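You operate a simulated robot arm through the tools that you are given. There is no shell and no other tool. Be economical: measure what you need, move in short steps, check, and stop when the job is done.

You are at the controls of a simulated two-armed robot. One attempt, no reset.

TASK
Couple the hose to the hose socket and pump the slop drum up to its LOW mark.
Fine: lock lever shut before the hose valve opens; feed pump off, then shut the valve.

The check looks at the end state, three seconds after you hand in, the way a careful person would. Anything else that was tipped, shoved, dropped, spilled or broken makes it a failure.

THE ROBOT
Two 7-joint arms with two-finger parallel grippers on one trunk, on a base that drives. Base frame: it is fixed to the floor where the robot stands at the start and does not move with it; the origin is under the middle of the robot, x ahead of it, y to its left, z up. Units: cm, rad, N and s.
The left shoulder is at the start at [5, 16.5, 105.5], the right one opposite. With the tool pointing down near the work surface each hand reaches from about 10 to 66 cm from the robot's upright axis, wherever it stands, measured 20 degrees to its own side. Places, roughly: hose socket bore [60, -20, 80]; hose lock lever [60, -30, 80]; hose valve [50, -30, 80]; local pump switch [70, -150, 90]; slop drum [50, 10, 30]. Payload 3.91 kg a hand.
Tool frame (each hand has its own): the origin (TCP) lies between the finger pads and is the grasp point; the fingertips stand 3 cm ahead of it; z points along the fingers, y is the line along which they close. The gripper opens to 11 cm. The fingers are 2 cm wide and 1 cm thick; the gripper's body (4.8 by 11.2 cm) begins 5.5 cm behind the TCP.
Orientation is told as [roll, pitch, yaw] about the base's x, y, z axes, in that order, counted from this pose: with the fingers straight down and closing along the base's y, the tool's x points along the base's -x, its y along +y and its z along -z.

THE INTERFACE
- The arms move only by the tool nudge_tool. It takes "left_increments", "right_increments" or both (then of equal length, played together; a hand with none holds still); each is text: rows parted by semicolons, each of 7 numbers parted by spaces: the shift along the tool's x, y, z in cm, then the turn, a rotation vector about the tool's x, y, z in rad, then the finger opening in cm, from 0 to 11. In form: tx ty tz ax ay az grip; .... A call has 1 to 20 rows; each row shifts and turns the commanded pose from where the row before left it, along the tool's axes as they then stand. Each row takes 0.2 s and may step no farther than 5 cm and 0.15 rad from the row before; otherwise, or with a gripper value out of range, the whole call is refused. A pose out of reach is approached as far as the arm can. The call stops where the force on the tool passes 90 N (or 10 N more than at its start, if that is more) or the arm is blocked; 0.2 s more then pass. The fingers move at their own pace (about 4.5 cm/s each) and stop on an object; they squeeze with about 45 N. The grip force told is the motor's: it shows also when the fingers shut on nothing. Time passes only in rows, and 0.2 s behind the last, so rows that do not move let the fingers close. The reply holds the time, the measured pose of the TCP, the force on the tool along the base axes, the opening and the grip force, in the units named above and with some noise.
- Cameras (640 x 400 px; columns grow to the right, rows downward): "scene" is now at [10.1, -3.2, 120.68]; the picture's right is [-0.40, -0.91, 0.00], its down [-0.67, 0.29, -0.68] and it looks along [0.62, -0.28, -0.73] (base axes); focal length 239 px, centre (320, 200). "left" rides on the left gripper at [7.2, -1.7, -10.3] in its tool frame; the picture's right is [0.23, 0.97, 0.00], its down [-0.76, 0.18, -0.62] and it looks along [-0.61, 0.14, 0.78] (tool axes); focal length 222 px, centre (320, 200). "right" rides on the right gripper at [7.2, 1.7, -10.3] in its tool frame; the picture's right is [-0.23, 0.97, 0.00], its down [-0.76, -0.18, -0.62] and it looks along [-0.61, -0.14, 0.78] (tool axes); focal length 222 px, centre (320, 200).
- camera(camera): a new picture of that camera. The clock stands still meanwhile.
- slide_trunk(by): slides the trunk up (or, below 0, down) by that many cm; the arms and the scene camera ride with it, the base frame stays. It gives what a move gives, with no picture.
- base_move(legs): drives the robot by 1 to 6 legs, each [ahead, left, turn to the left] in cm, cm and rad, along the robot's own axes; the way and the turn of a leg run together, so that a leg with both is an arc; at most 150 cm and 3.142 rad a leg. The arms and the cameras ride along, it lands a little off, and it stops where it bumps. It gives what a move gives.
- turn_head(pan, tilt): turns the head with the scene camera to pan (to the left, within 1.396 rad either way) and tilt (down, from -0.506 to 1.204), counted from straight ahead of the robot. It gives what a move gives.
- point_at(camera, pixels): for up to 12 pixels [column, row] of the newest picture of that camera ("zoom" is the newest enlarged one), the place [x, y, z] in the base frame of the surface seen there, good to about 0.3 cm. The clock stands still meanwhile.
- close_up(camera, box): a new picture of the part [left, top, right, bottom] of that camera's present view, enlarged. The clock stands still meanwhile.
- close_job(): hands the job in; it is judged then, once.

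Keep the steps short. Do not move on a guess: measure, check each grasp and each placing, and mend mistakes. In all there are 80 turns and 62 pictures (those below and enlarged ones count). Leave the grippers open and the arms clear of the work at the hand-in unless told otherwise, and finish with a single line.

The tools are called after "Emit:" as name(argument=value, ...) on one line, values as JSON. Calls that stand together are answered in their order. nudge_tool: Moves the arms, as the interface text tells. Its arguments: {"type":"object","properties":{"left_increments":{"type":"string"},"right_increments":{"type":"string"}},"required":[]} The other tools are called the same way: slide_trunk (by) slides the trunk up or down; base_move (legs) drives the base; turn_head (pan, tilt) turns the head that bears the scene camera; camera (camera) takes a picture; point_at (camera, pixels) gives the place of the surface under pixels of a picture; close_up (camera, box) takes an enlarged picture of a part of a camera's view; close_job () hands the job in.

At the start:

```text
clock: 0.0
left_tool_pos: [41.18, -6.08, 102.52]
left_ee_rot: [-0.001, 0.0, -0.001]
left_ft_force: [0.4, -0.3, -0.7]
left_gripper_width: 11.0
left_grasp_force: 0.0
right_tool_pos: [27.79, -40.88, 102.4]
right_ee_rot: [-0.001, 0.002, 0.002]
right_ft_force: [0.3, 0.2, -0.9]
right_gripper_width: 11.02
right_grasp_force: 0.1
trunk travel left (down, up): [-27.5, 22.8]
robot x, y, heading: [-0.07, 0.16, -0.007]
head pan, tilt: [-0.415, 0.819]
```

scene: 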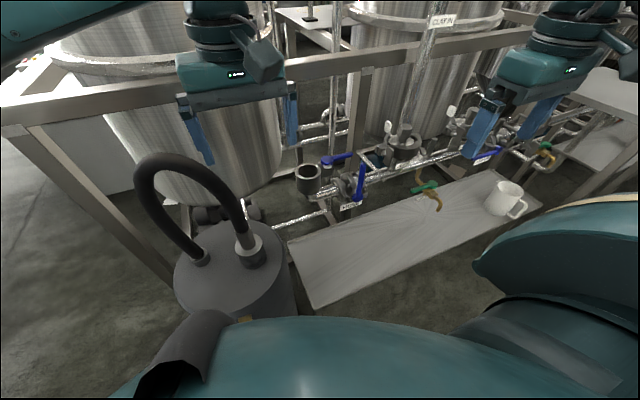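
right: 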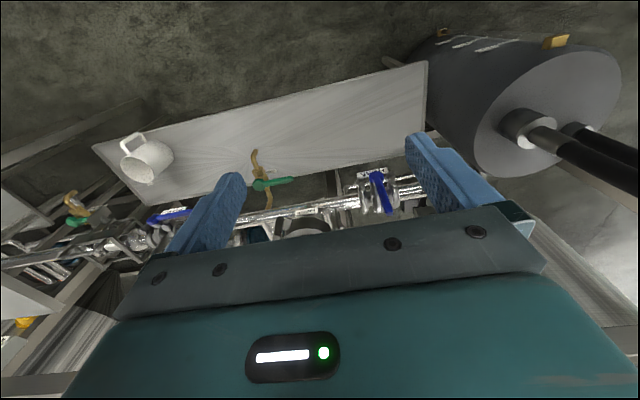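
left: 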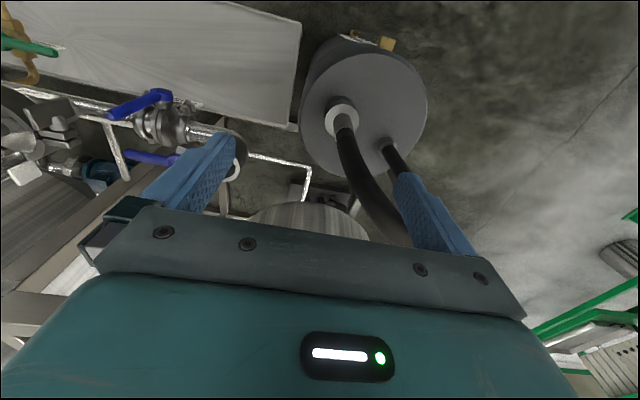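

I see the drum with the hose (its end parked on the drum top), the socket near (308,175), and blue levers near (335,160) and (360,180). I'll enlarge the area and measure.

Emit:
close_up(camera="scene", box=[270, 120, 430, 220])

Emit:
close_up(camera="scene", box=[120, 140, 312, 330])

Emit:
point_at(camera="scene", pixels=[[308, 170], [308, 185], [325, 159], [348, 155], [360, 168], [359, 190], [247, 240], [255, 255], [202, 258], [192, 185], [150, 170], [245, 225]])

```text
4.00 times, centred on (350, 170) of scene
```

zoom: 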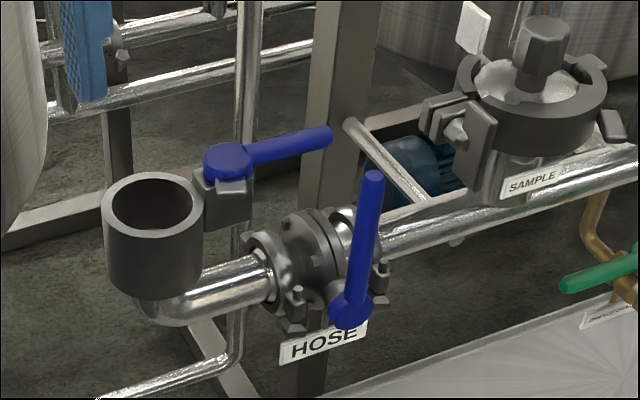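

```text
2.11 times, centred on (216, 235) of scene
```

zoom: 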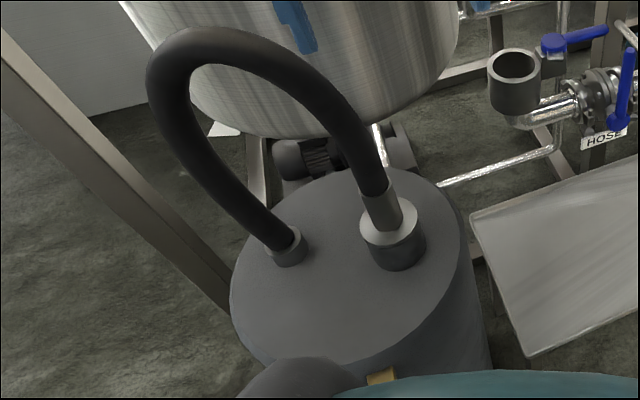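

```text
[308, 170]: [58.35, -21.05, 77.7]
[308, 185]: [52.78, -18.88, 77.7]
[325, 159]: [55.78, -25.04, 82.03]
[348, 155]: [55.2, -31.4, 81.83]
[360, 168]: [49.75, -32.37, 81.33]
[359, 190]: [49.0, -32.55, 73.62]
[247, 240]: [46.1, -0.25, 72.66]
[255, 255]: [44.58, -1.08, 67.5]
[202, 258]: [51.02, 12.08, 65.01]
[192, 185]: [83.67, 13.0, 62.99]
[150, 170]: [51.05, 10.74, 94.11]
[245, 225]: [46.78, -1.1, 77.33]
```

Next I look at the drum marks through the right camera, and look right towards the pump switch with the head.

Emit:
close_up(camera="right", box=[400, 10, 640, 160])

Emit:
turn_head(pan=-1.1, tilt=0.35)

Emit:
camera(camera="scene")

```text
2.67 times, centred on (520, 85) of right
```

zoom: 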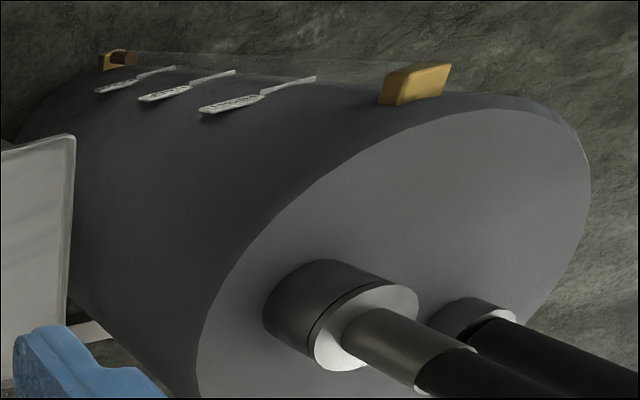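

```text
clock: 1.1
left_tool_pos: [41.08, -6.11, 102.36]
left_ee_rot: [0.001, 0.001, 0.0]
left_ft_force: [0.2, 0.0, 0.6]
left_gripper_width: 11.02
left_grasp_force: 0.0
right_tool_pos: [27.99, -40.77, 102.27]
right_ee_rot: [0.001, 0.001, 0.001]
right_ft_force: [-0.3, -0.1, 0.0]
right_gripper_width: 11.0
right_grasp_force: 0.1
trunk travel left (down, up): [-27.5, 22.8]
robot x, y, heading: [-0.02, 0.02, 0.002]
head pan, tilt: [-1.1, 0.351]
```

```text
55 pictures are left
```

scene: 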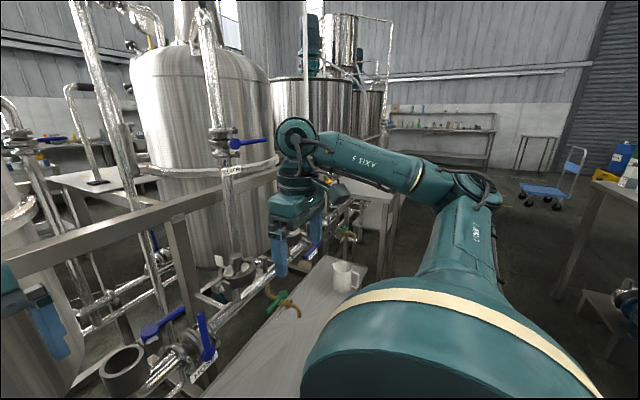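

The right arm hides the switch. I'll enlarge around the pipe line and the centre, and measure the tray edge, mug and other features.

Emit:
close_up(camera="scene", box=[220, 160, 420, 300])

Emit:
point_at(camera="scene", pixels=[[343, 275], [325, 262], [270, 340], [215, 390], [366, 270], [235, 145], [258, 143], [316, 250], [285, 305], [375, 190], [235, 270], [160, 210]])

```text
2.86 times, centred on (320, 230) of scene
```

zoom: 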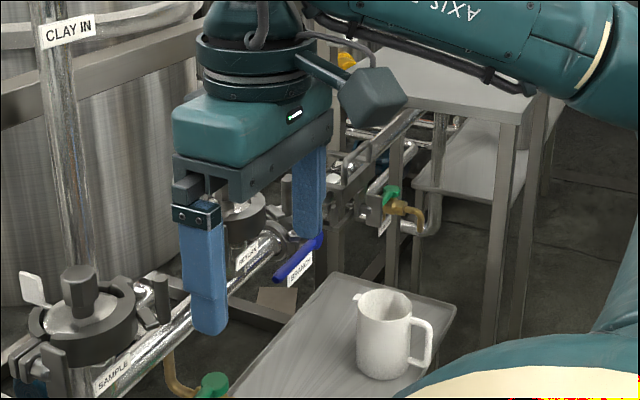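

```text
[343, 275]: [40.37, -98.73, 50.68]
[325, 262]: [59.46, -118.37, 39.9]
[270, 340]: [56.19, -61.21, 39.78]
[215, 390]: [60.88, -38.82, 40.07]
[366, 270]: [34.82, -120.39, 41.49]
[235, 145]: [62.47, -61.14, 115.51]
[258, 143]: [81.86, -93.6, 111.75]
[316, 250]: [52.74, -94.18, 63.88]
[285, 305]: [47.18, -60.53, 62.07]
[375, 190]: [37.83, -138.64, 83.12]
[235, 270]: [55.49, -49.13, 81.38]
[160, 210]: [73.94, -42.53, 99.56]
```

Now the head back to the hose end and socket for exact measures.

Emit:
turn_head(pan=-0.25, tilt=0.75)

Emit:
close_up(camera="scene", box=[200, 140, 440, 290])

```text
clock: 2.2
left_tool_pos: [41.27, -6.12, 102.49]
left_ee_rot: [0.0, 0.001, -0.001]
left_ft_force: [0.6, -0.3, -0.1]
left_gripper_width: 11.0
left_grasp_force: 0.0
right_tool_pos: [27.83, -40.92, 102.29]
right_ee_rot: [0.0, 0.001, 0.001]
right_ft_force: [0.4, 0.3, -0.5]
right_gripper_width: 11.0
right_grasp_force: 0.0
trunk travel left (down, up): [-27.5, 22.8]
robot x, y, heading: [0.24, 0.06, 0.002]
head pan, tilt: [-0.25, 0.75]
```

```text
2.67 times, centred on (320, 215) of scene
```

zoom: 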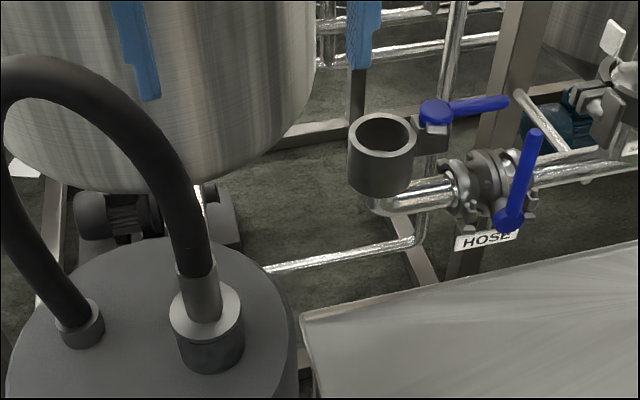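

Emit:
point_at(camera="zoom", pixels=[[351, 141], [413, 141], [382, 115], [382, 156], [382, 190], [173, 315], [237, 315], [205, 335], [182, 280], [219, 300], [195, 270], [205, 368]])

Emit:
point_at(camera="zoom", pixels=[[436, 112], [470, 106], [505, 101], [432, 140], [535, 133], [520, 185], [508, 225], [382, 150], [200, 240], [170, 150], [100, 75], [202, 310]])

```text
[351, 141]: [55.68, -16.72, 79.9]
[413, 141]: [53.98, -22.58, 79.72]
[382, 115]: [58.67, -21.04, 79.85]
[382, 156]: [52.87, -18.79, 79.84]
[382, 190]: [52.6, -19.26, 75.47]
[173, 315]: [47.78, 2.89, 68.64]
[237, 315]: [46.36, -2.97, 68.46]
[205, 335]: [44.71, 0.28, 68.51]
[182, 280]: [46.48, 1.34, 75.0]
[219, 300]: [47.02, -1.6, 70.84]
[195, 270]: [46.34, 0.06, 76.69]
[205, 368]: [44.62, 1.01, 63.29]
```

```text
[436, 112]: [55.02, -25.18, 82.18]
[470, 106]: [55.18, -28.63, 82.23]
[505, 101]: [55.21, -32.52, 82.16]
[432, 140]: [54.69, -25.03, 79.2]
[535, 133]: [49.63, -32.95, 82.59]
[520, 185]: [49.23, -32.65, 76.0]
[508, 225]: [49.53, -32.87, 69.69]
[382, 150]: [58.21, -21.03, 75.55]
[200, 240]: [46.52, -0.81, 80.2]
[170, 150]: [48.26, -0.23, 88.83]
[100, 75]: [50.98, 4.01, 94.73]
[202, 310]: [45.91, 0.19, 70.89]
```

Plug sleeve: axis ≈ [47.3, 0], z 68.5–77; socket centre ≈ [55.5, -20], rim z 79.9. I back the left hand off from the hose and pitch it 1.1 rad so the fingers look forward.

Emit:
nudge_tool(left_increments="4 2 0 0 0 0 11; 4 2 0 0 0 0 11; 4 2 0 0 0 0 11; 0 0 0 0 -0.1375 0 11; 0 0 0 0 -0.1375 0 11; 0 0 0 0 -0.1375 0 11; 0 0 0 0 -0.1375 0 11; 0 0 0 0 -0.1375 0 11; 0 0 0 0 -0.1375 0 11; 0 0 0 0 -0.1375 0 11; 0 0 0 0 -0.1375 0 7; 0 0 0 0 0 0 7")

Emit:
camera(camera="scene")

```text
clock: 4.8
left_tool_pos: [32.69, -0.26, 104.41]
left_ee_rot: [-0.2, -1.077, 0.341]
left_ft_force: [0.5, 0.1, -0.5]
left_gripper_width: 7.01
left_grasp_force: 0.1
right_tool_pos: [27.88, -41.02, 102.44]
right_ee_rot: [-0.001, -0.001, 0.0]
right_ft_force: [-0.5, -0.6, -0.9]
right_gripper_width: 11.01
right_grasp_force: 0.1
trunk travel left (down, up): [-27.5, 22.8]
robot x, y, heading: [0.11, 0.01, -0.002]
head pan, tilt: [-0.25, 0.75]
stopped in row 12 (left hand): the arm was blocked; the commanded pose is now the measured one
```

```text
52 pictures are left
```

scene: 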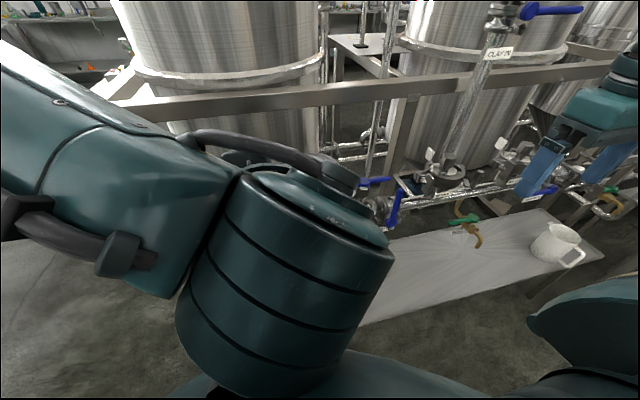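

The arm folded too tight near the body. I drive the base back 12 cm for room (hands come along, away from the hose).

Emit:
base_move(legs=[[-12, 0, 0]])

```text
clock: 6.1
left_tool_pos: [20.36, -0.34, 104.34]
left_ee_rot: [-0.2, -1.076, 0.339]
left_ft_force: [-0.1, 1.1, 0.2]
left_gripper_width: 6.99
left_grasp_force: 0.2
right_tool_pos: [15.53, -40.92, 102.38]
right_ee_rot: [0.0, 0.0, -0.001]
right_ft_force: [0.1, -0.2, 0.1]
right_gripper_width: 11.0
right_grasp_force: 0.1
trunk travel left (down, up): [-27.5, 22.8]
robot x, y, heading: [-12.17, 0.2, -0.004]
head pan, tilt: [-0.25, 0.75]
```

Now forward and down, straightening the wrist at the same time.

Emit:
nudge_tool(left_increments="-1.816 0 3.564 0.05 -0.004 0.0785 7; -1.816 0 3.564 0.05 -0.004 0.0785 7; 2.1 0 4.4 0 0 0 7; 2.1 0 4.4 0 0 0 7; 2.1 0 4.4 0 0 0 7; 4.2 0 2.14 0 0 0 7; 4.2 0 2.14 0 0 0 7; 0 0 0 0 0 0 7")

Emit:
camera(camera="left")

Emit:
camera(camera="scene")

```text
clock: 7.9
left_tool_pos: [37.39, 0.62, 82.95]
left_ee_rot: [0.001, -1.103, -0.002]
left_ft_force: [0.7, 0.7, 0.5]
left_gripper_width: 6.97
left_grasp_force: 0.1
right_tool_pos: [15.49, -40.91, 102.33]
right_ee_rot: [-0.002, 0.0, 0.0]
right_ft_force: [-0.4, 0.2, 0.2]
right_gripper_width: 11.0
right_grasp_force: 0.0
trunk travel left (down, up): [-27.5, 22.8]
robot x, y, heading: [-11.84, -0.36, -0.002]
head pan, tilt: [-0.25, 0.75]
```

```text
51 pictures are left
```

left: 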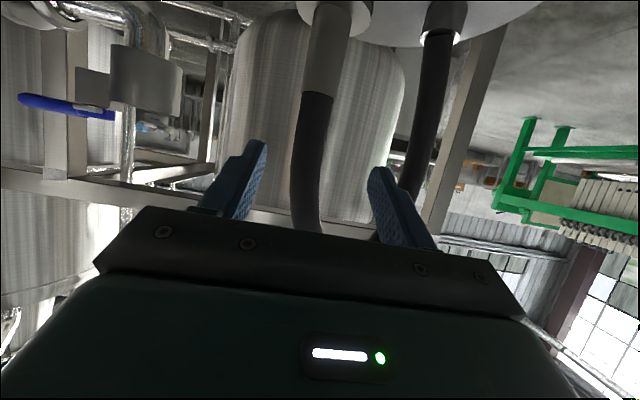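

```text
50 pictures are left
```

scene: 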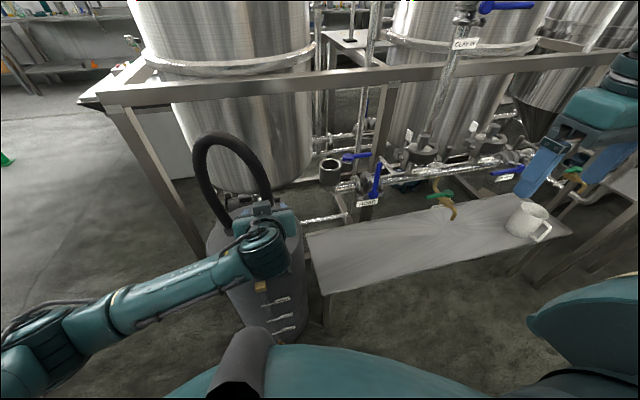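

Emit:
point_at(camera="left", pixels=[[324, 60], [305, 60], [343, 60], [322, 85], [315, 105], [330, 30], [310, 20], [110, 75], [85, 85], [60, 105], [145, 80], [175, 90]])

Emit:
close_up(camera="left", box=[0, 0, 240, 150])

```text
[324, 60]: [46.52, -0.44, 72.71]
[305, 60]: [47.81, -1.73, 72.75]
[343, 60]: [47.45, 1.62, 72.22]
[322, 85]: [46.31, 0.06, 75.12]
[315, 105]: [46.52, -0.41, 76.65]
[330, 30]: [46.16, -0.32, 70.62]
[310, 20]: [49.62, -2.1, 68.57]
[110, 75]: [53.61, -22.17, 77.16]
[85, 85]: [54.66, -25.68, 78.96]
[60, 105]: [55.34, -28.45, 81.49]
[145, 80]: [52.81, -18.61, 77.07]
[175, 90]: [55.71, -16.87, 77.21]
```

```text
2.67 times, centred on (120, 75) of left
```

zoom: 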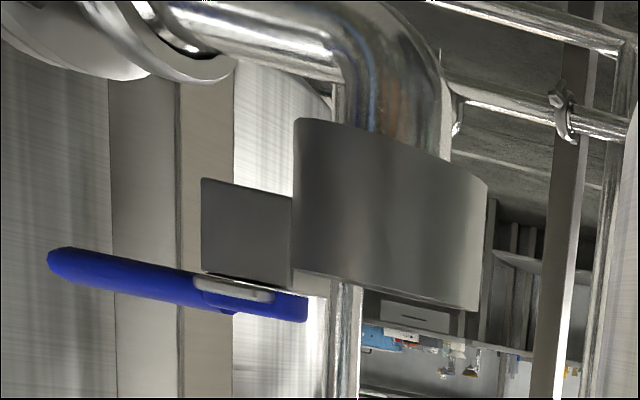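

Sleeve axis refines to [47.9, -0.1], radius 1.65. Lower to z 73.5, then go forward over the sleeve.

Emit:
nudge_tool(left_increments="4.23 -0.35 2.16 0 0 0 7; 4.23 -0.35 2.16 0 0 0 7; -1.59 0 3.12 0 0 0 7; -1.59 0 3.12 0 0 0 7; -1.59 0 3.12 0 0 0 7; 0 0 0 0 0 0 7")

Emit:
camera(camera="left")

```text
clock: 9.3
left_tool_pos: [47.69, -0.29, 73.57]
left_ee_rot: [-0.002, -1.101, 0.001]
left_ft_force: [1.5, 0.2, 0.9]
left_gripper_width: 7.01
left_grasp_force: 0.1
right_tool_pos: [15.52, -40.88, 102.24]
right_ee_rot: [0.0, -0.001, -0.004]
right_ft_force: [-0.1, 0.8, -0.9]
right_gripper_width: 11.0
right_grasp_force: 0.0
trunk travel left (down, up): [-27.5, 22.8]
robot x, y, heading: [-12.37, 0.12, -0.005]
head pan, tilt: [-0.25, 0.75]
```

```text
48 pictures are left
```

left: 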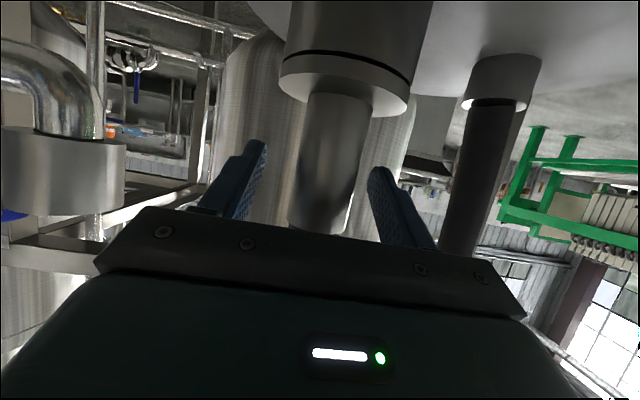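

The sleeve is centred between the fingers. Close.

Emit:
nudge_tool(left_increments="0 0 0 0 0 0 5; 0 0 0 0 0 0 3; 0 0 0 0 0 0 2; 0 0 0 0 0 0 2; 0 0 0 0 0 0 2")

Emit:
point_at(camera="left", pixels=[[345, 70], [345, 55], [345, 85], [283, 75], [408, 98], [345, 95], [345, 150]])

```text
clock: 10.5
left_tool_pos: [47.7, -0.01, 73.55]
left_ee_rot: [0.001, -1.101, 0.002]
left_ft_force: [0.5, 4.3, 0.6]
left_gripper_width: 3.54
left_grasp_force: 44.9
right_tool_pos: [15.64, -40.82, 102.36]
right_ee_rot: [0.0, 0.001, -0.001]
right_ft_force: [0.4, 0.5, -0.2]
right_gripper_width: 11.0
right_grasp_force: 0.1
trunk travel left (down, up): [-27.5, 22.8]
robot x, y, heading: [-12.48, -0.03, 0.002]
head pan, tilt: [-0.25, 0.75]
```

```text
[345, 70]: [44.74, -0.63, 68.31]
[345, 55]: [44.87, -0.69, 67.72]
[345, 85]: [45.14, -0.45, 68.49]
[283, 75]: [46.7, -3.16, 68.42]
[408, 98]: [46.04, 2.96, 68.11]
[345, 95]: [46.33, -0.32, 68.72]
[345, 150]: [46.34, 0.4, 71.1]
```

Gripped at 3.54 cm. Lift straight up slowly.

Emit:
nudge_tool(left_increments="-0.891 0 -0.454 0 0 0 2; -0.891 0 -0.454 0 0 0 2; -0.891 0 -0.454 0 0 0 2; -0.891 0 -0.454 0 0 0 2; -0.891 0 -0.454 0 0 0 2; -0.891 0 -0.454 0 0 0 2; -0.891 0 -0.454 0 0 0 2")

Emit:
camera(camera="left")

```text
clock: 12.1
left_tool_pos: [47.72, -0.18, 80.61]
left_ee_rot: [-0.001, -1.101, 0.003]
left_ft_force: [-0.5, -0.8, -4.4]
left_gripper_width: 3.55
left_grasp_force: 44.6
right_tool_pos: [15.61, -40.89, 102.3]
right_ee_rot: [0.001, 0.0, 0.0]
right_ft_force: [0.1, 0.3, -0.9]
right_gripper_width: 10.99
right_grasp_force: 0.0
trunk travel left (down, up): [-27.5, 22.8]
robot x, y, heading: [-12.25, -0.23, 0.0]
head pan, tilt: [-0.25, 0.75]
```

```text
47 pictures are left
```

left: 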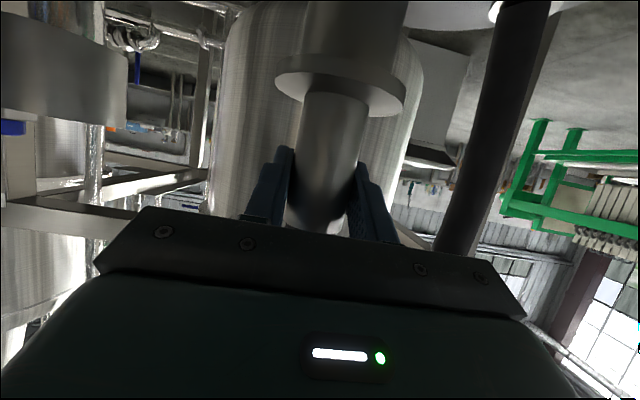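

Emit:
nudge_tool(left_increments="-1.782 0 -0.908 0 0 0 2; -1.782 0 -0.908 0 0 0 2; -1.782 0 -0.908 0 0 0 2; -1.782 0 -0.908 0 0 0 2; -1.782 0 -0.908 0 0 0 2; -1.782 0 -0.908 0 0 0 2; -1.782 0 -0.908 0 0 0 2; 0 0 0 0 0 0 2")

Emit:
close_up(camera="scene", box=[180, 100, 420, 250])

```text
clock: 13.9
left_tool_pos: [47.83, 0.03, 94.77]
left_ee_rot: [-0.003, -1.099, 0.002]
left_ft_force: [0.3, 0.3, -3.5]
left_gripper_width: 3.5
left_grasp_force: 44.8
right_tool_pos: [15.68, -40.93, 102.32]
right_ee_rot: [0.0, -0.001, -0.001]
right_ft_force: [0.3, 0.0, -0.1]
right_gripper_width: 11.03
right_grasp_force: 0.0
trunk travel left (down, up): [-27.5, 22.8]
robot x, y, heading: [-11.83, 0.37, -0.001]
head pan, tilt: [-0.25, 0.75]
```

```text
2.67 times, centred on (300, 175) of scene
```

zoom: 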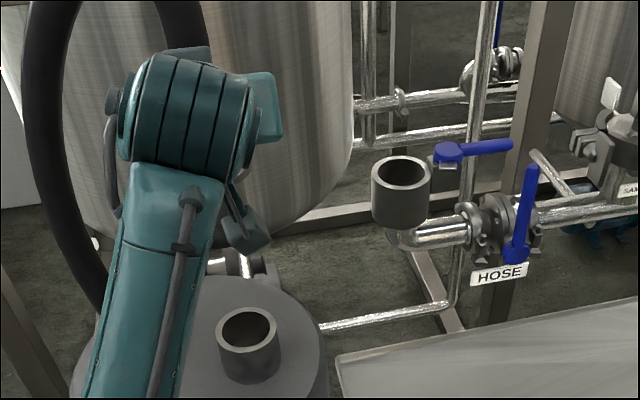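

Plug is free. Re-measuring the socket rim and the lever end from this picture.

Emit:
point_at(camera="zoom", pixels=[[373, 178], [429, 176], [401, 157], [402, 197], [380, 165], [422, 164], [385, 193], [420, 190], [378, 178], [424, 178], [402, 160], [402, 192]])

```text
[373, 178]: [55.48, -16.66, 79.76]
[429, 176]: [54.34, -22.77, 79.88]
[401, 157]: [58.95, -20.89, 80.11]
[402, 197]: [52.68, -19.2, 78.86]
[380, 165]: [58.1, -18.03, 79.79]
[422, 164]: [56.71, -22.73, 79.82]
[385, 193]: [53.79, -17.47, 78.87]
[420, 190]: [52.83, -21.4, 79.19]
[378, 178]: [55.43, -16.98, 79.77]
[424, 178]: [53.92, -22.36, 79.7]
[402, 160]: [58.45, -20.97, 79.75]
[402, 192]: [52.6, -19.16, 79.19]
```

Socket centre ≈ [55.6, -19.95]. Carry the plug over it at this height.

Emit:
nudge_tool(left_increments="-0.34 -2 0.68 0 0 0 2; -0.34 -2 0.68 0 0 0 2; -0.34 -2 0.68 0 0 0 2; -0.34 -2 0.68 0 0 0 2; -0.34 -2 0.68 0 0 0 2; -0.34 -2 0.68 0 0 0 2; -0.34 -2 0.68 0 0 0 2; -0.34 -2 0.68 0 0 0 2; -0.34 -2 0.68 0 0 0 2; -0.34 -2 0.68 0 0 0 2; 0 0 0 0 0 0 2; 0 0 0 0 0 0 2")

Emit:
camera(camera="left")

Emit:
close_up(camera="scene", box=[200, 70, 440, 220])

```text
clock: 16.5
left_tool_pos: [53.82, -16.25, 94.8]
left_ee_rot: [-0.002, -1.098, 0.002]
left_ft_force: [0.1, 0.4, -4.0]
left_gripper_width: 3.5
left_grasp_force: 45.2
left hand out of reach, approached as far as the arm can: row 9, 10
right_tool_pos: [15.53, -40.9, 102.26]
right_ee_rot: [0.0, 0.003, -0.002]
right_ft_force: [-0.4, -0.2, 0.5]
right_gripper_width: 10.98
right_grasp_force: 0.1
trunk travel left (down, up): [-27.5, 22.8]
robot x, y, heading: [-11.91, 0.05, -0.004]
head pan, tilt: [-0.25, 0.75]
```

```text
45 pictures are left
```

left: 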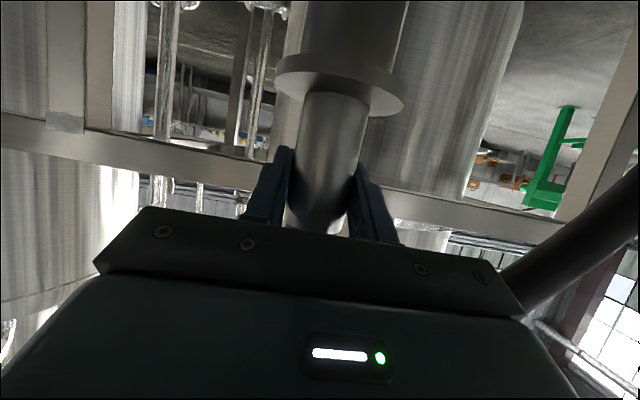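

```text
2.67 times, centred on (320, 145) of scene
```

zoom: 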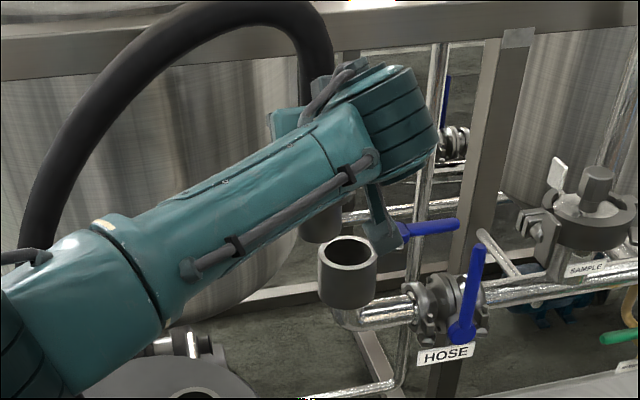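

Just out of reach; move the base a bit ahead and right.

Emit:
base_move(legs=[[4, -6, 0]])

Emit:
nudge_tool(left_increments="0 0 0 0 0 0 2; 0 0 0 0 0 0 2")

Emit:
close_up(camera="scene", box=[180, 70, 420, 220])

```text
clock: 17.5
left_tool_pos: [57.92, -22.12, 94.67]
left_ee_rot: [0.001, -1.1, 0.0]
left_ft_force: [0.3, -0.7, -4.5]
left_gripper_width: 3.54
left_grasp_force: 45.1
right_tool_pos: [19.68, -46.93, 102.24]
right_ee_rot: [0.001, 0.001, -0.002]
right_ft_force: [-0.1, 0.2, 0.1]
right_gripper_width: 11.01
right_grasp_force: 0.1
trunk travel left (down, up): [-27.5, 22.8]
robot x, y, heading: [-8.29, -6.18, -0.004]
head pan, tilt: [-0.25, 0.75]
```

```text
clock: 18.1
left_tool_pos: [57.84, -22.06, 94.76]
left_ee_rot: [-0.004, -1.099, 0.003]
left_ft_force: [0.3, 0.6, -4.1]
left_gripper_width: 3.53
left_grasp_force: 45.5
right_tool_pos: [19.56, -46.9, 102.2]
right_ee_rot: [0.001, 0.002, -0.001]
right_ft_force: [0.3, 0.4, 0.0]
right_gripper_width: 10.99
right_grasp_force: 0.1
trunk travel left (down, up): [-27.5, 22.8]
robot x, y, heading: [-8.61, -5.82, 0.0]
head pan, tilt: [-0.25, 0.75]
```

```text
2.67 times, centred on (300, 145) of scene
```

zoom: 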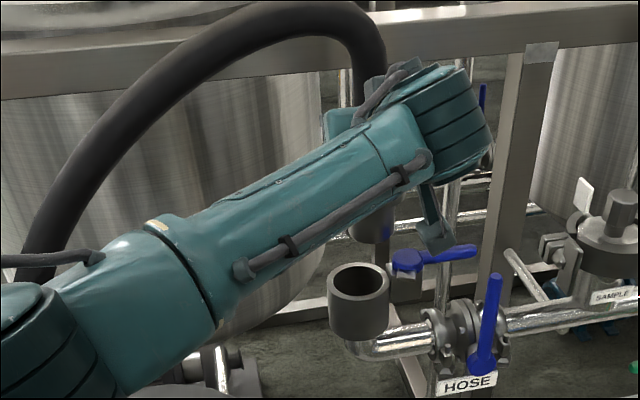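

Correct by dx -2.35, dy +2.1, then view.

Emit:
nudge_tool(left_increments="0.535 1.05 -1.045 0 0 0 2; 0.535 1.05 -1.045 0 0 0 2; 0 0 0 0 0 0 2; 0 0 0 0 0 0 2")

Emit:
close_up(camera="scene", box=[250, 110, 410, 210])

Emit:
camera(camera="left")

```text
clock: 19.1
left_tool_pos: [55.47, -19.87, 94.64]
left_ee_rot: [-0.002, -1.1, 0.002]
left_ft_force: [-0.7, 0.8, -5.0]
left_gripper_width: 3.53
left_grasp_force: 44.7
right_tool_pos: [19.58, -46.92, 102.29]
right_ee_rot: [-0.001, 0.002, -0.002]
right_ft_force: [0.4, -0.6, 0.5]
right_gripper_width: 10.95
right_grasp_force: 0.1
trunk travel left (down, up): [-27.5, 22.8]
robot x, y, heading: [-8.49, -5.66, 0.0]
head pan, tilt: [-0.25, 0.75]
```

```text
4.00 times, centred on (330, 160) of scene
```

zoom: 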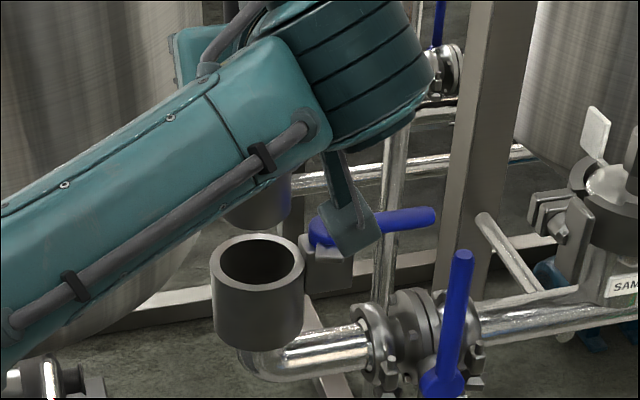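

```text
41 pictures are left
```

left: 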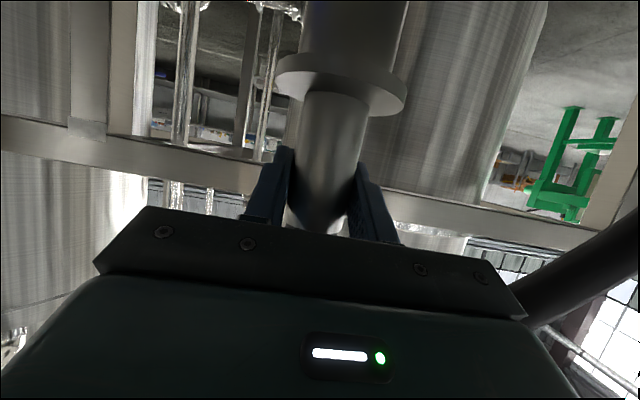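

Emit:
point_at(camera="zoom", pixels=[[228, 215], [258, 215], [288, 200], [289, 185], [258, 226], [214, 275], [300, 272], [256, 237], [258, 288], [265, 215]])

Emit:
point_at(camera="left", pixels=[[283, 75], [276, 83], [406, 90], [340, 95], [340, 75], [300, 55], [390, 60], [350, 40], [330, 150], [298, 150], [360, 160]])

```text
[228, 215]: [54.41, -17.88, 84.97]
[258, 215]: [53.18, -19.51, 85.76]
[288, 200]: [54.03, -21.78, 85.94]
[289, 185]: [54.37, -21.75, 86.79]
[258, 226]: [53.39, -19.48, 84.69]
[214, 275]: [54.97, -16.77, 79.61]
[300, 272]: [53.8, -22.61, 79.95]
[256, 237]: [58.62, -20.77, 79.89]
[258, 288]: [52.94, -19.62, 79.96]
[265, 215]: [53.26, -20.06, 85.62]
```

```text
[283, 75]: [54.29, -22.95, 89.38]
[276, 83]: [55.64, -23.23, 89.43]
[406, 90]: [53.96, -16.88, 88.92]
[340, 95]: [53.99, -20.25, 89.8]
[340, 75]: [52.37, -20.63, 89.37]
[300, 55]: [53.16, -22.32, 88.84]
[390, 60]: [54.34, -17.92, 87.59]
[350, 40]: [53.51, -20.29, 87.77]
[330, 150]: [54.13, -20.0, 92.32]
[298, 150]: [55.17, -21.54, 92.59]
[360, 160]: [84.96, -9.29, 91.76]
```

Plug nose (bottom z ≈ 84.5, centre ≈ [55.6,-20]) is over the socket. Lower in small steps, watching force.

Emit:
nudge_tool(left_increments="0.891 0 0.454 0 0 0 2; 0.891 0 0.454 0 0 0 2; 0.891 0 0.454 0 0 0 2; 0.891 0 0.454 0 0 0 2; 0.4455 0 0.227 0 0 0 2; 0.4455 0 0.227 0 0 0 2; 0.4455 0 0.227 0 0 0 2; 0 0 0 0 0 0 2")

Emit:
close_up(camera="scene", box=[250, 110, 410, 210])

```text
clock: 20.9
left_tool_pos: [55.72, -19.94, 88.88]
left_ee_rot: [-0.001, -1.093, 0.002]
left_ft_force: [9.8, -6.1, -7.7]
left_gripper_width: 3.52
left_grasp_force: 45.2
right_tool_pos: [19.73, -46.95, 102.19]
right_ee_rot: [-0.001, 0.002, -0.001]
right_ft_force: [0.7, -0.1, -0.8]
right_gripper_width: 10.99
right_grasp_force: 0.0
trunk travel left (down, up): [-27.5, 22.8]
robot x, y, heading: [-7.82, -5.86, -0.002]
head pan, tilt: [-0.25, 0.75]
```

```text
4.00 times, centred on (330, 160) of scene
```

zoom: 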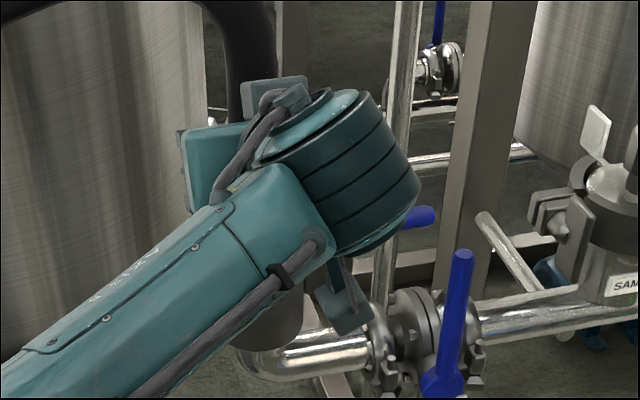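

Nose has entered; side force +9.8 x, -6 y says the socket is slightly further +x. I shift +0.25 x, -0.1 y and continue.

Emit:
nudge_tool(left_increments="-0.11 -0.1 0.22 0 0 0 2; 0.4455 0 0.227 0 0 0 2; 0.4455 0 0.227 0 0 0 2; 0.4455 0 0.227 0 0 0 2; 0 0 0 0 0 0 2")

```text
clock: 22.1
left_tool_pos: [55.75, -19.89, 87.68]
left_ee_rot: [-0.001, -1.099, 0.003]
left_ft_force: [-10.0, 1.7, -1.0]
left_gripper_width: 3.53
left_grasp_force: 45.1
right_tool_pos: [19.41, -46.83, 102.2]
right_ee_rot: [0.001, 0.001, -0.002]
right_ft_force: [0.0, 0.3, -0.8]
right_gripper_width: 10.98
right_grasp_force: 0.0
trunk travel left (down, up): [-27.5, 22.8]
robot x, y, heading: [-8.19, -5.69, -0.003]
head pan, tilt: [-0.25, 0.75]
```

Emit:
nudge_tool(left_increments="0.4905 0 0.138 0 0 0 2; 0.4455 0 0.227 0 0 0 2; 0.4455 0 0.227 0 0 0 2; 0.4455 0 0.227 0 0 0 2; 0 0 0 0 0 0 2")

Emit:
camera(camera="left")

```text
clock: 23.3
left_tool_pos: [55.76, -19.99, 85.93]
left_ee_rot: [0.001, -1.105, 0.002]
left_ft_force: [0.1, 1.7, 6.8]
left_gripper_width: 3.51
left_grasp_force: 44.4
right_tool_pos: [19.56, -46.8, 102.3]
right_ee_rot: [0.001, 0.001, -0.002]
right_ft_force: [0.1, -0.1, -0.3]
right_gripper_width: 11.01
right_grasp_force: 0.1
trunk travel left (down, up): [-27.5, 22.8]
robot x, y, heading: [-8.46, -6.12, -0.001]
head pan, tilt: [-0.25, 0.75]
```

```text
39 pictures are left
```

left: 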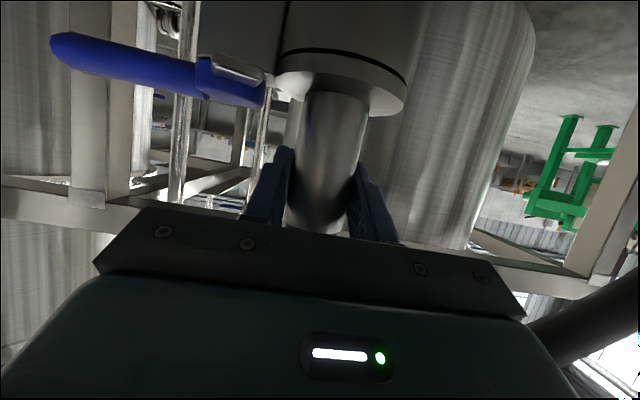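

Flange is nearly on the rim; push down another 0.6 to seat.

Emit:
nudge_tool(left_increments="0.267 0 0.136 0 0 0 2; 0.267 0 0.136 0 0 0 2; 0 0 0 0 0 0 2")

Emit:
close_up(camera="left", box=[200, 20, 440, 170])

```text
clock: 24.1
left_tool_pos: [55.8, -19.92, 85.85]
left_ee_rot: [-0.005, -1.114, 0.003]
left_ft_force: [0.2, -0.3, 29.5]
left_gripper_width: 3.54
left_grasp_force: 45.5
right_tool_pos: [19.41, -46.91, 102.43]
right_ee_rot: [0.002, -0.003, -0.001]
right_ft_force: [0.9, 0.7, -0.1]
right_gripper_width: 10.99
right_grasp_force: 0.0
trunk travel left (down, up): [-27.5, 22.8]
robot x, y, heading: [-8.11, -6.02, -0.002]
head pan, tilt: [-0.25, 0.75]
```

```text
2.67 times, centred on (320, 95) of left
```

zoom: 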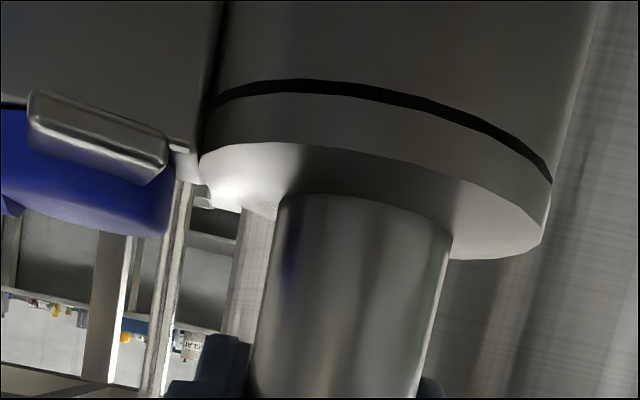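

Seated (down-force rises to 30 N without travel). Left hand keeps hold. Now bring the right hand closer to look at the lock lever.

Emit:
nudge_tool(left_increments="-0.2 0 -0.1 0 0 0 2; 0 0 0 0 0 0 2; 0 0 0 0 0 0 2; 0 0 0 0 0 0 2; 0 0 0 0 0 0 2; 0 0 0 0 0 0 2; 0 0 0 0 0 0 2", right_increments="-4.07 1.5 0.88 0 0 0 6; -4.07 1.5 0.88 0 0 0 4; -4.07 1.5 0.88 0 0 0 2; -4.07 1.5 0.88 0 0 0 0; -4.07 1.5 0.88 0 0 0 0; -4.07 1.5 0.88 0 0 0 0; 0 0 0 0 0 0 0")

Emit:
camera(camera="right")

```text
clock: 25.7
left_tool_pos: [55.61, -19.98, 85.74]
left_ee_rot: [-0.006, -1.107, 0.004]
left_ft_force: [-1.7, -1.0, 19.8]
left_gripper_width: 3.52
left_grasp_force: 45.6
right_tool_pos: [43.9, -37.9, 97.1]
right_ee_rot: [0.001, -0.002, -0.001]
right_ft_force: [-1.6, -0.4, 0.4]
right_gripper_width: 0.0
right_grasp_force: 28.6
trunk travel left (down, up): [-27.5, 22.8]
robot x, y, heading: [-8.1, -6.14, -0.003]
head pan, tilt: [-0.25, 0.75]
```

```text
37 pictures are left
```

right: 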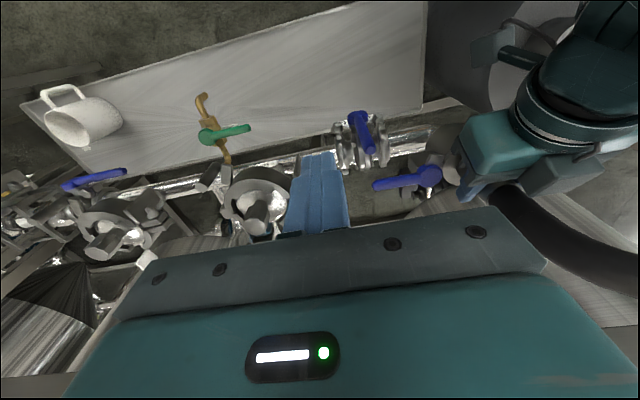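

Emit:
close_up(camera="right", box=[300, 90, 508, 220])

Emit:
point_at(camera="right", pixels=[[376, 186], [400, 182], [428, 175], [356, 115], [370, 150], [442, 170], [330, 170], [365, 205], [400, 215]])

```text
3.08 times, centred on (404, 155) of right
```

zoom: 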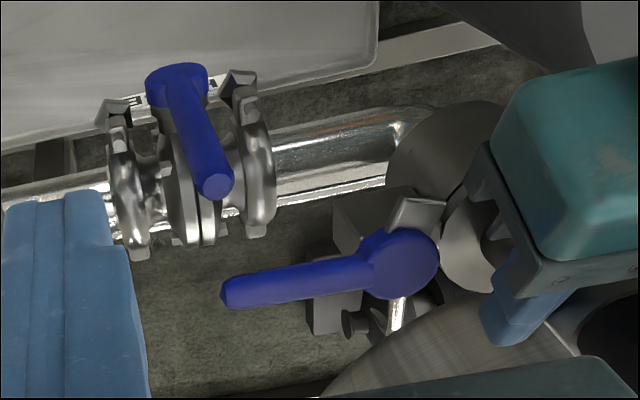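

```text
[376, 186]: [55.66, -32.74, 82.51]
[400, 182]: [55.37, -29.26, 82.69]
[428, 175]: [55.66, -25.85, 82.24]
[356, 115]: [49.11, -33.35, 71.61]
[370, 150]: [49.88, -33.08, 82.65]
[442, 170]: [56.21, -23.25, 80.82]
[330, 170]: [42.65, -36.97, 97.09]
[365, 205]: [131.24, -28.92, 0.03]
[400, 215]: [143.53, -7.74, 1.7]
```

The lock tongue at the hub points towards the robot (-x) while the lever points -y; shutting should swing the handle towards the robot (-x), bringing the tongue over the flange. The left gripper is in the way of that arc, so I release and back off; the plug is seated 4.5 cm deep.

Emit:
nudge_tool(left_increments="0 0 0 0 0 0 5; 0 0 0 0 0 0 7; 0 0 0 0 0 0 7; 0 0 0 0 0 0 7; 0 0 -2 0 0 0 7; 0 0 -3 0 0 0 7; 0 0 -4 0 0 0 7; 0 0 -4 0 0 0 7; 0 3 -3 0 0 0 7; 0 3 -3 0 0 0 7; 0 3 -2 0 0 0 7; 0 0 0 0 0 0 7")

Emit:
camera(camera="scene")

```text
clock: 28.3
left_tool_pos: [37.73, -10.16, 96.93]
left_ee_rot: [0.067, -1.166, -0.045]
left_ft_force: [0.4, 0.4, 0.5]
left_gripper_width: 7.01
left_grasp_force: 0.0
right_tool_pos: [44.13, -38.08, 96.94]
right_ee_rot: [0.0, -0.001, -0.001]
right_ft_force: [0.6, 0.5, 0.4]
right_gripper_width: 0.0
right_grasp_force: 37.7
trunk travel left (down, up): [-27.5, 22.8]
robot x, y, heading: [-7.76, -6.03, 0.002]
head pan, tilt: [-0.25, 0.75]
```

```text
35 pictures are left
```

scene: 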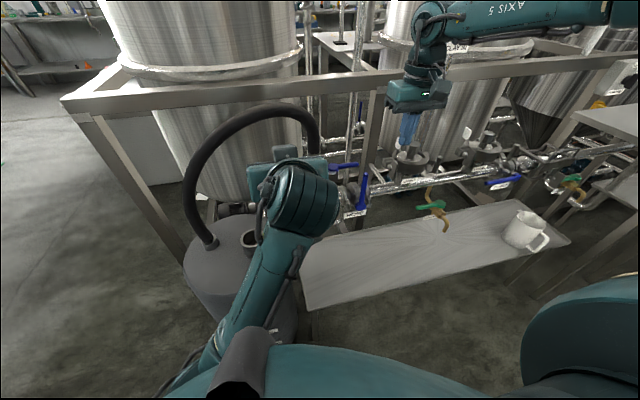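

Check the frame post/beam positions behind the lever before moving the right hand there.

Emit:
point_at(camera="scene", pixels=[[366, 135], [352, 130], [375, 110], [330, 88], [330, 100], [312, 150], [318, 130], [290, 105], [215, 150], [205, 238]])

Emit:
nudge_tool(right_increments="-3.6 1.8 0 0 0 0 0; -3.6 1.8 0 0 0 0 0; -3.6 1.8 0 0 0 0 0; -3.4 1.6 0 0 0 0 0; 0 0 4 0 0 0 0; 0 0 4 0 0 0 0; 0 0 0 0 0 0 0", left_increments="0 2 0 0 0 0 7; 0 2 0 0 0 0 7; 0 2 0 0 0 0 7; 0 0 0 0 0 0 7; 0 0 0 0 0 0 7; 0 0 0 0 0 0 7; 0 0 0 0 0 0 7")

Emit:
camera(camera="right")

```text
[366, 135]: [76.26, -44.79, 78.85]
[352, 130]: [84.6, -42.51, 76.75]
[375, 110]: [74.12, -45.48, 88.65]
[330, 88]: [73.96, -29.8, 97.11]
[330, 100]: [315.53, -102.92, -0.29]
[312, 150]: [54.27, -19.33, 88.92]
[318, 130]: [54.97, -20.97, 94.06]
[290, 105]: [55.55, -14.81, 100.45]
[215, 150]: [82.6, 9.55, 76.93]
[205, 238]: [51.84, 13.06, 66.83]
```

```text
clock: 29.1
left_tool_pos: [38.24, -5.28, 100.86]
left_ee_rot: [0.026, -1.251, -0.02]
left_ft_force: [-0.7, 0.3, 0.3]
left_gripper_width: 6.98
left_grasp_force: 0.1
right_tool_pos: [50.08, -34.61, 96.87]
right_ee_rot: [0.0, 0.001, -0.001]
right_ft_force: [-0.3, 0.6, 0.1]
right_gripper_width: 0.01
right_grasp_force: 37.6
right hand out of reach, approached as far as the arm can: row 2, 3
trunk travel left (down, up): [-27.5, 22.8]
robot x, y, heading: [-8.17, -5.88, -0.003]
head pan, tilt: [-0.25, 0.75]
stopped in row 3 (left hand): the arm was blocked; the commanded pose is now the measured one
```

```text
34 pictures are left
```

right: 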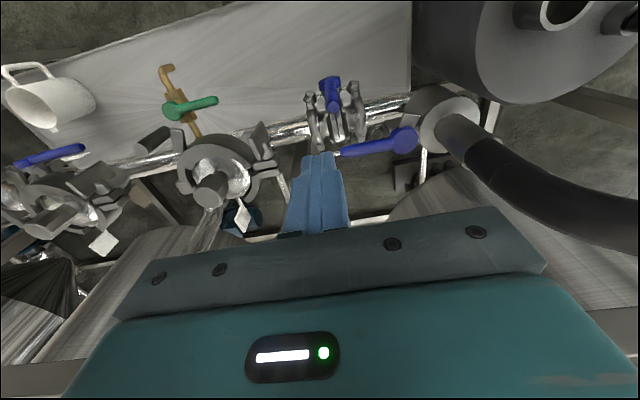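

The right hand needs the base ~10 cm further ahead. First fold the left hand back to pointing down and pull it in.

Emit:
nudge_tool(left_increments="0 0 0 0 0.14 0 7; 0 0 0 0 0.14 0 7; 0 0 0 0 0.14 0 7; 0 0 0 0 0.14 0 7; 0 0 0 0 0.14 0 7; 0 0 0 0 0.14 0 7; 0 0 0 0 0.14 0 7; 0 0 0 0 0.14 0 7; 0 0 0 0 0.13 0 7; 4 1 0 0 0 0 7; 4 1 0 0 0 0 7; 3 1 0 0 0 0 7; 0 0 0 0 0 0 7")

Emit:
base_move(legs=[[9, 0, 0]])

Emit:
camera(camera="scene")

```text
clock: 31.9
left_tool_pos: [38.24, -4.91, 89.0]
left_ee_rot: [-0.002, -0.169, -0.065]
left_ft_force: [0.0, -0.7, -0.4]
left_gripper_width: 6.97
left_grasp_force: 0.0
left hand out of reach, approached as far as the arm can: row 3, 4, 5, 6, 7, 8, 9
right_tool_pos: [50.06, -34.58, 96.9]
right_ee_rot: [-0.001, 0.001, -0.003]
right_ft_force: [-0.4, 0.6, 0.3]
right_gripper_width: 0.01
right_grasp_force: 38.0
trunk travel left (down, up): [-27.5, 22.8]
robot x, y, heading: [-8.09, -5.95, -0.0]
head pan, tilt: [-0.25, 0.75]
```

```text
clock: 33.0
left_tool_pos: [47.26, -4.9, 88.99]
left_ee_rot: [-0.006, -0.169, -0.068]
left_ft_force: [0.1, 0.4, 0.4]
left_gripper_width: 6.99
left_grasp_force: 0.1
right_tool_pos: [58.77, -34.55, 96.84]
right_ee_rot: [0.0, -0.001, -0.005]
right_ft_force: [-0.6, 0.6, -0.4]
right_gripper_width: 0.02
right_grasp_force: 37.9
trunk travel left (down, up): [-27.5, 22.8]
robot x, y, heading: [0.66, -6.17, -0.003]
head pan, tilt: [-0.25, 0.75]
```

```text
33 pictures are left
```

scene: 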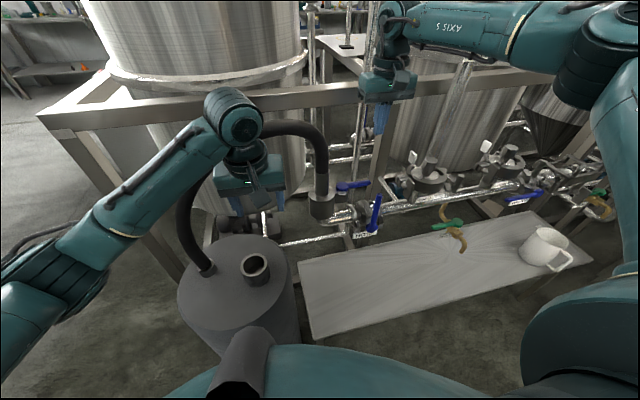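

Pull the left hand back from the hose; shift the right hand to [58.3, -30.9].

Emit:
nudge_tool(left_increments="4 0 0 0 0 0 7; 4 0 0 0 0 0 7; 4 0 0 0 0 0 7; 2 0 0 0 0 0 7; 0 0 0 0 0 0 7", right_increments="0 0 0 0 0 0 0; 0.2 1.3 0 0 0 0 0; 0.2 1.2 0 0 0 0 0; 0.1 1.2 0 0 0 0 0; 0 0 0 0 0 0 0")

Emit:
camera(camera="right")

```text
clock: 34.2
left_tool_pos: [33.44, -4.1, 86.6]
left_ee_rot: [-0.004, -0.166, -0.066]
left_ft_force: [-0.5, 0.3, 0.2]
left_gripper_width: 6.98
left_grasp_force: 0.1
right_tool_pos: [57.4, -31.37, 96.91]
right_ee_rot: [-0.001, -0.001, -0.004]
right_ft_force: [0.0, 0.3, 0.4]
right_gripper_width: 0.01
right_grasp_force: 37.6
right hand out of reach, approached as far as the arm can: row 3, 4
trunk travel left (down, up): [-27.5, 22.8]
robot x, y, heading: [0.63, -6.02, -0.007]
head pan, tilt: [-0.25, 0.75]
```

```text
32 pictures are left
```

right: 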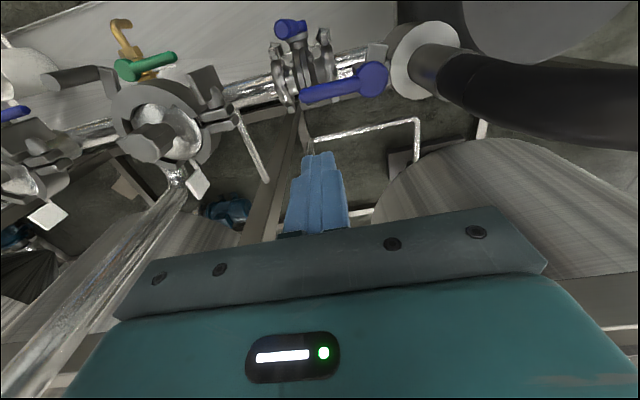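

Still at the reach limit; drive 4 cm ahead.

Emit:
base_move(legs=[[4, 0, 0]])

Emit:
nudge_tool(right_increments="1.5 0.3 0 0 0 0 0; 1.5 0.3 0 0 0 0 0; 0 0 3 0 0 0 0; 0 0 0 0 0 0 0; 0 0 0 0 0 0 0")

Emit:
camera(camera="right")

```text
clock: 35.1
left_tool_pos: [37.63, -4.22, 86.52]
left_ee_rot: [-0.004, -0.167, -0.068]
left_ft_force: [-0.4, -0.5, -0.3]
left_gripper_width: 6.99
left_grasp_force: 0.1
right_tool_pos: [61.64, -31.3, 96.92]
right_ee_rot: [0.0, -0.002, -0.005]
right_ft_force: [-0.4, 0.1, 0.1]
right_gripper_width: 0.04
right_grasp_force: 38.2
trunk travel left (down, up): [-27.5, 22.8]
robot x, y, heading: [4.73, -5.92, -0.003]
head pan, tilt: [-0.25, 0.75]
```

```text
clock: 36.3
left_tool_pos: [37.47, -4.06, 86.5]
left_ee_rot: [-0.005, -0.168, -0.067]
left_ft_force: [-0.1, -0.3, 0.0]
left_gripper_width: 7.0
left_grasp_force: 0.1
right_tool_pos: [58.61, -30.69, 93.98]
right_ee_rot: [0.0, -0.003, -0.002]
right_ft_force: [0.2, -0.3, 0.3]
right_gripper_width: 0.0
right_grasp_force: 38.2
trunk travel left (down, up): [-27.5, 22.8]
robot x, y, heading: [4.33, -5.91, -0.007]
head pan, tilt: [-0.25, 0.75]
```

```text
31 pictures are left
```

right: 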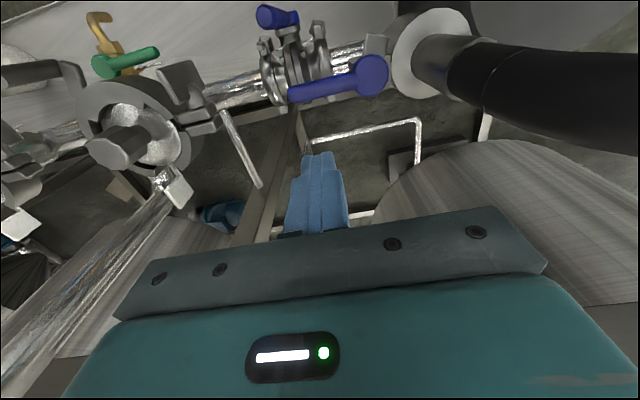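

Clear below. Lower to z 84.2 (tips 81.2) behind the handle and check.

Emit:
nudge_tool(right_increments="0 0 3.3 0 0 0 0; 0 0 3.3 0 0 0 0; 0 0 3.2 0 0 0 0; 0 0 0 0 0 0 0")

Emit:
camera(camera="right")

```text
clock: 37.3
left_tool_pos: [37.49, -4.14, 86.6]
left_ee_rot: [-0.005, -0.167, -0.069]
left_ft_force: [0.3, -0.5, 0.3]
left_gripper_width: 7.02
left_grasp_force: 0.1
right_tool_pos: [58.51, -30.82, 84.26]
right_ee_rot: [0.003, -0.002, -0.005]
right_ft_force: [0.7, 0.5, -0.9]
right_gripper_width: 0.01
right_grasp_force: 37.2
trunk travel left (down, up): [-27.5, 22.8]
robot x, y, heading: [4.64, -5.92, -0.0]
head pan, tilt: [-0.25, 0.75]
```

```text
30 pictures are left
```

right: 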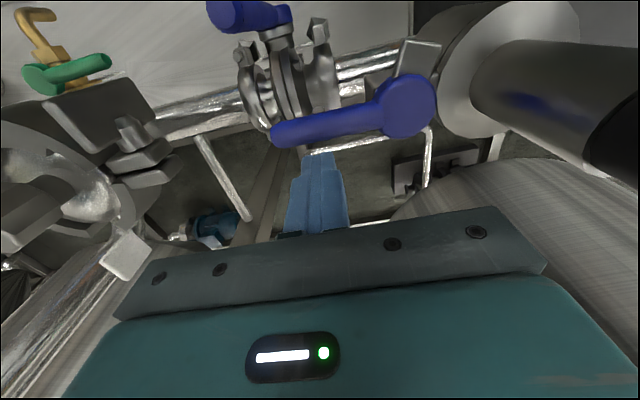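

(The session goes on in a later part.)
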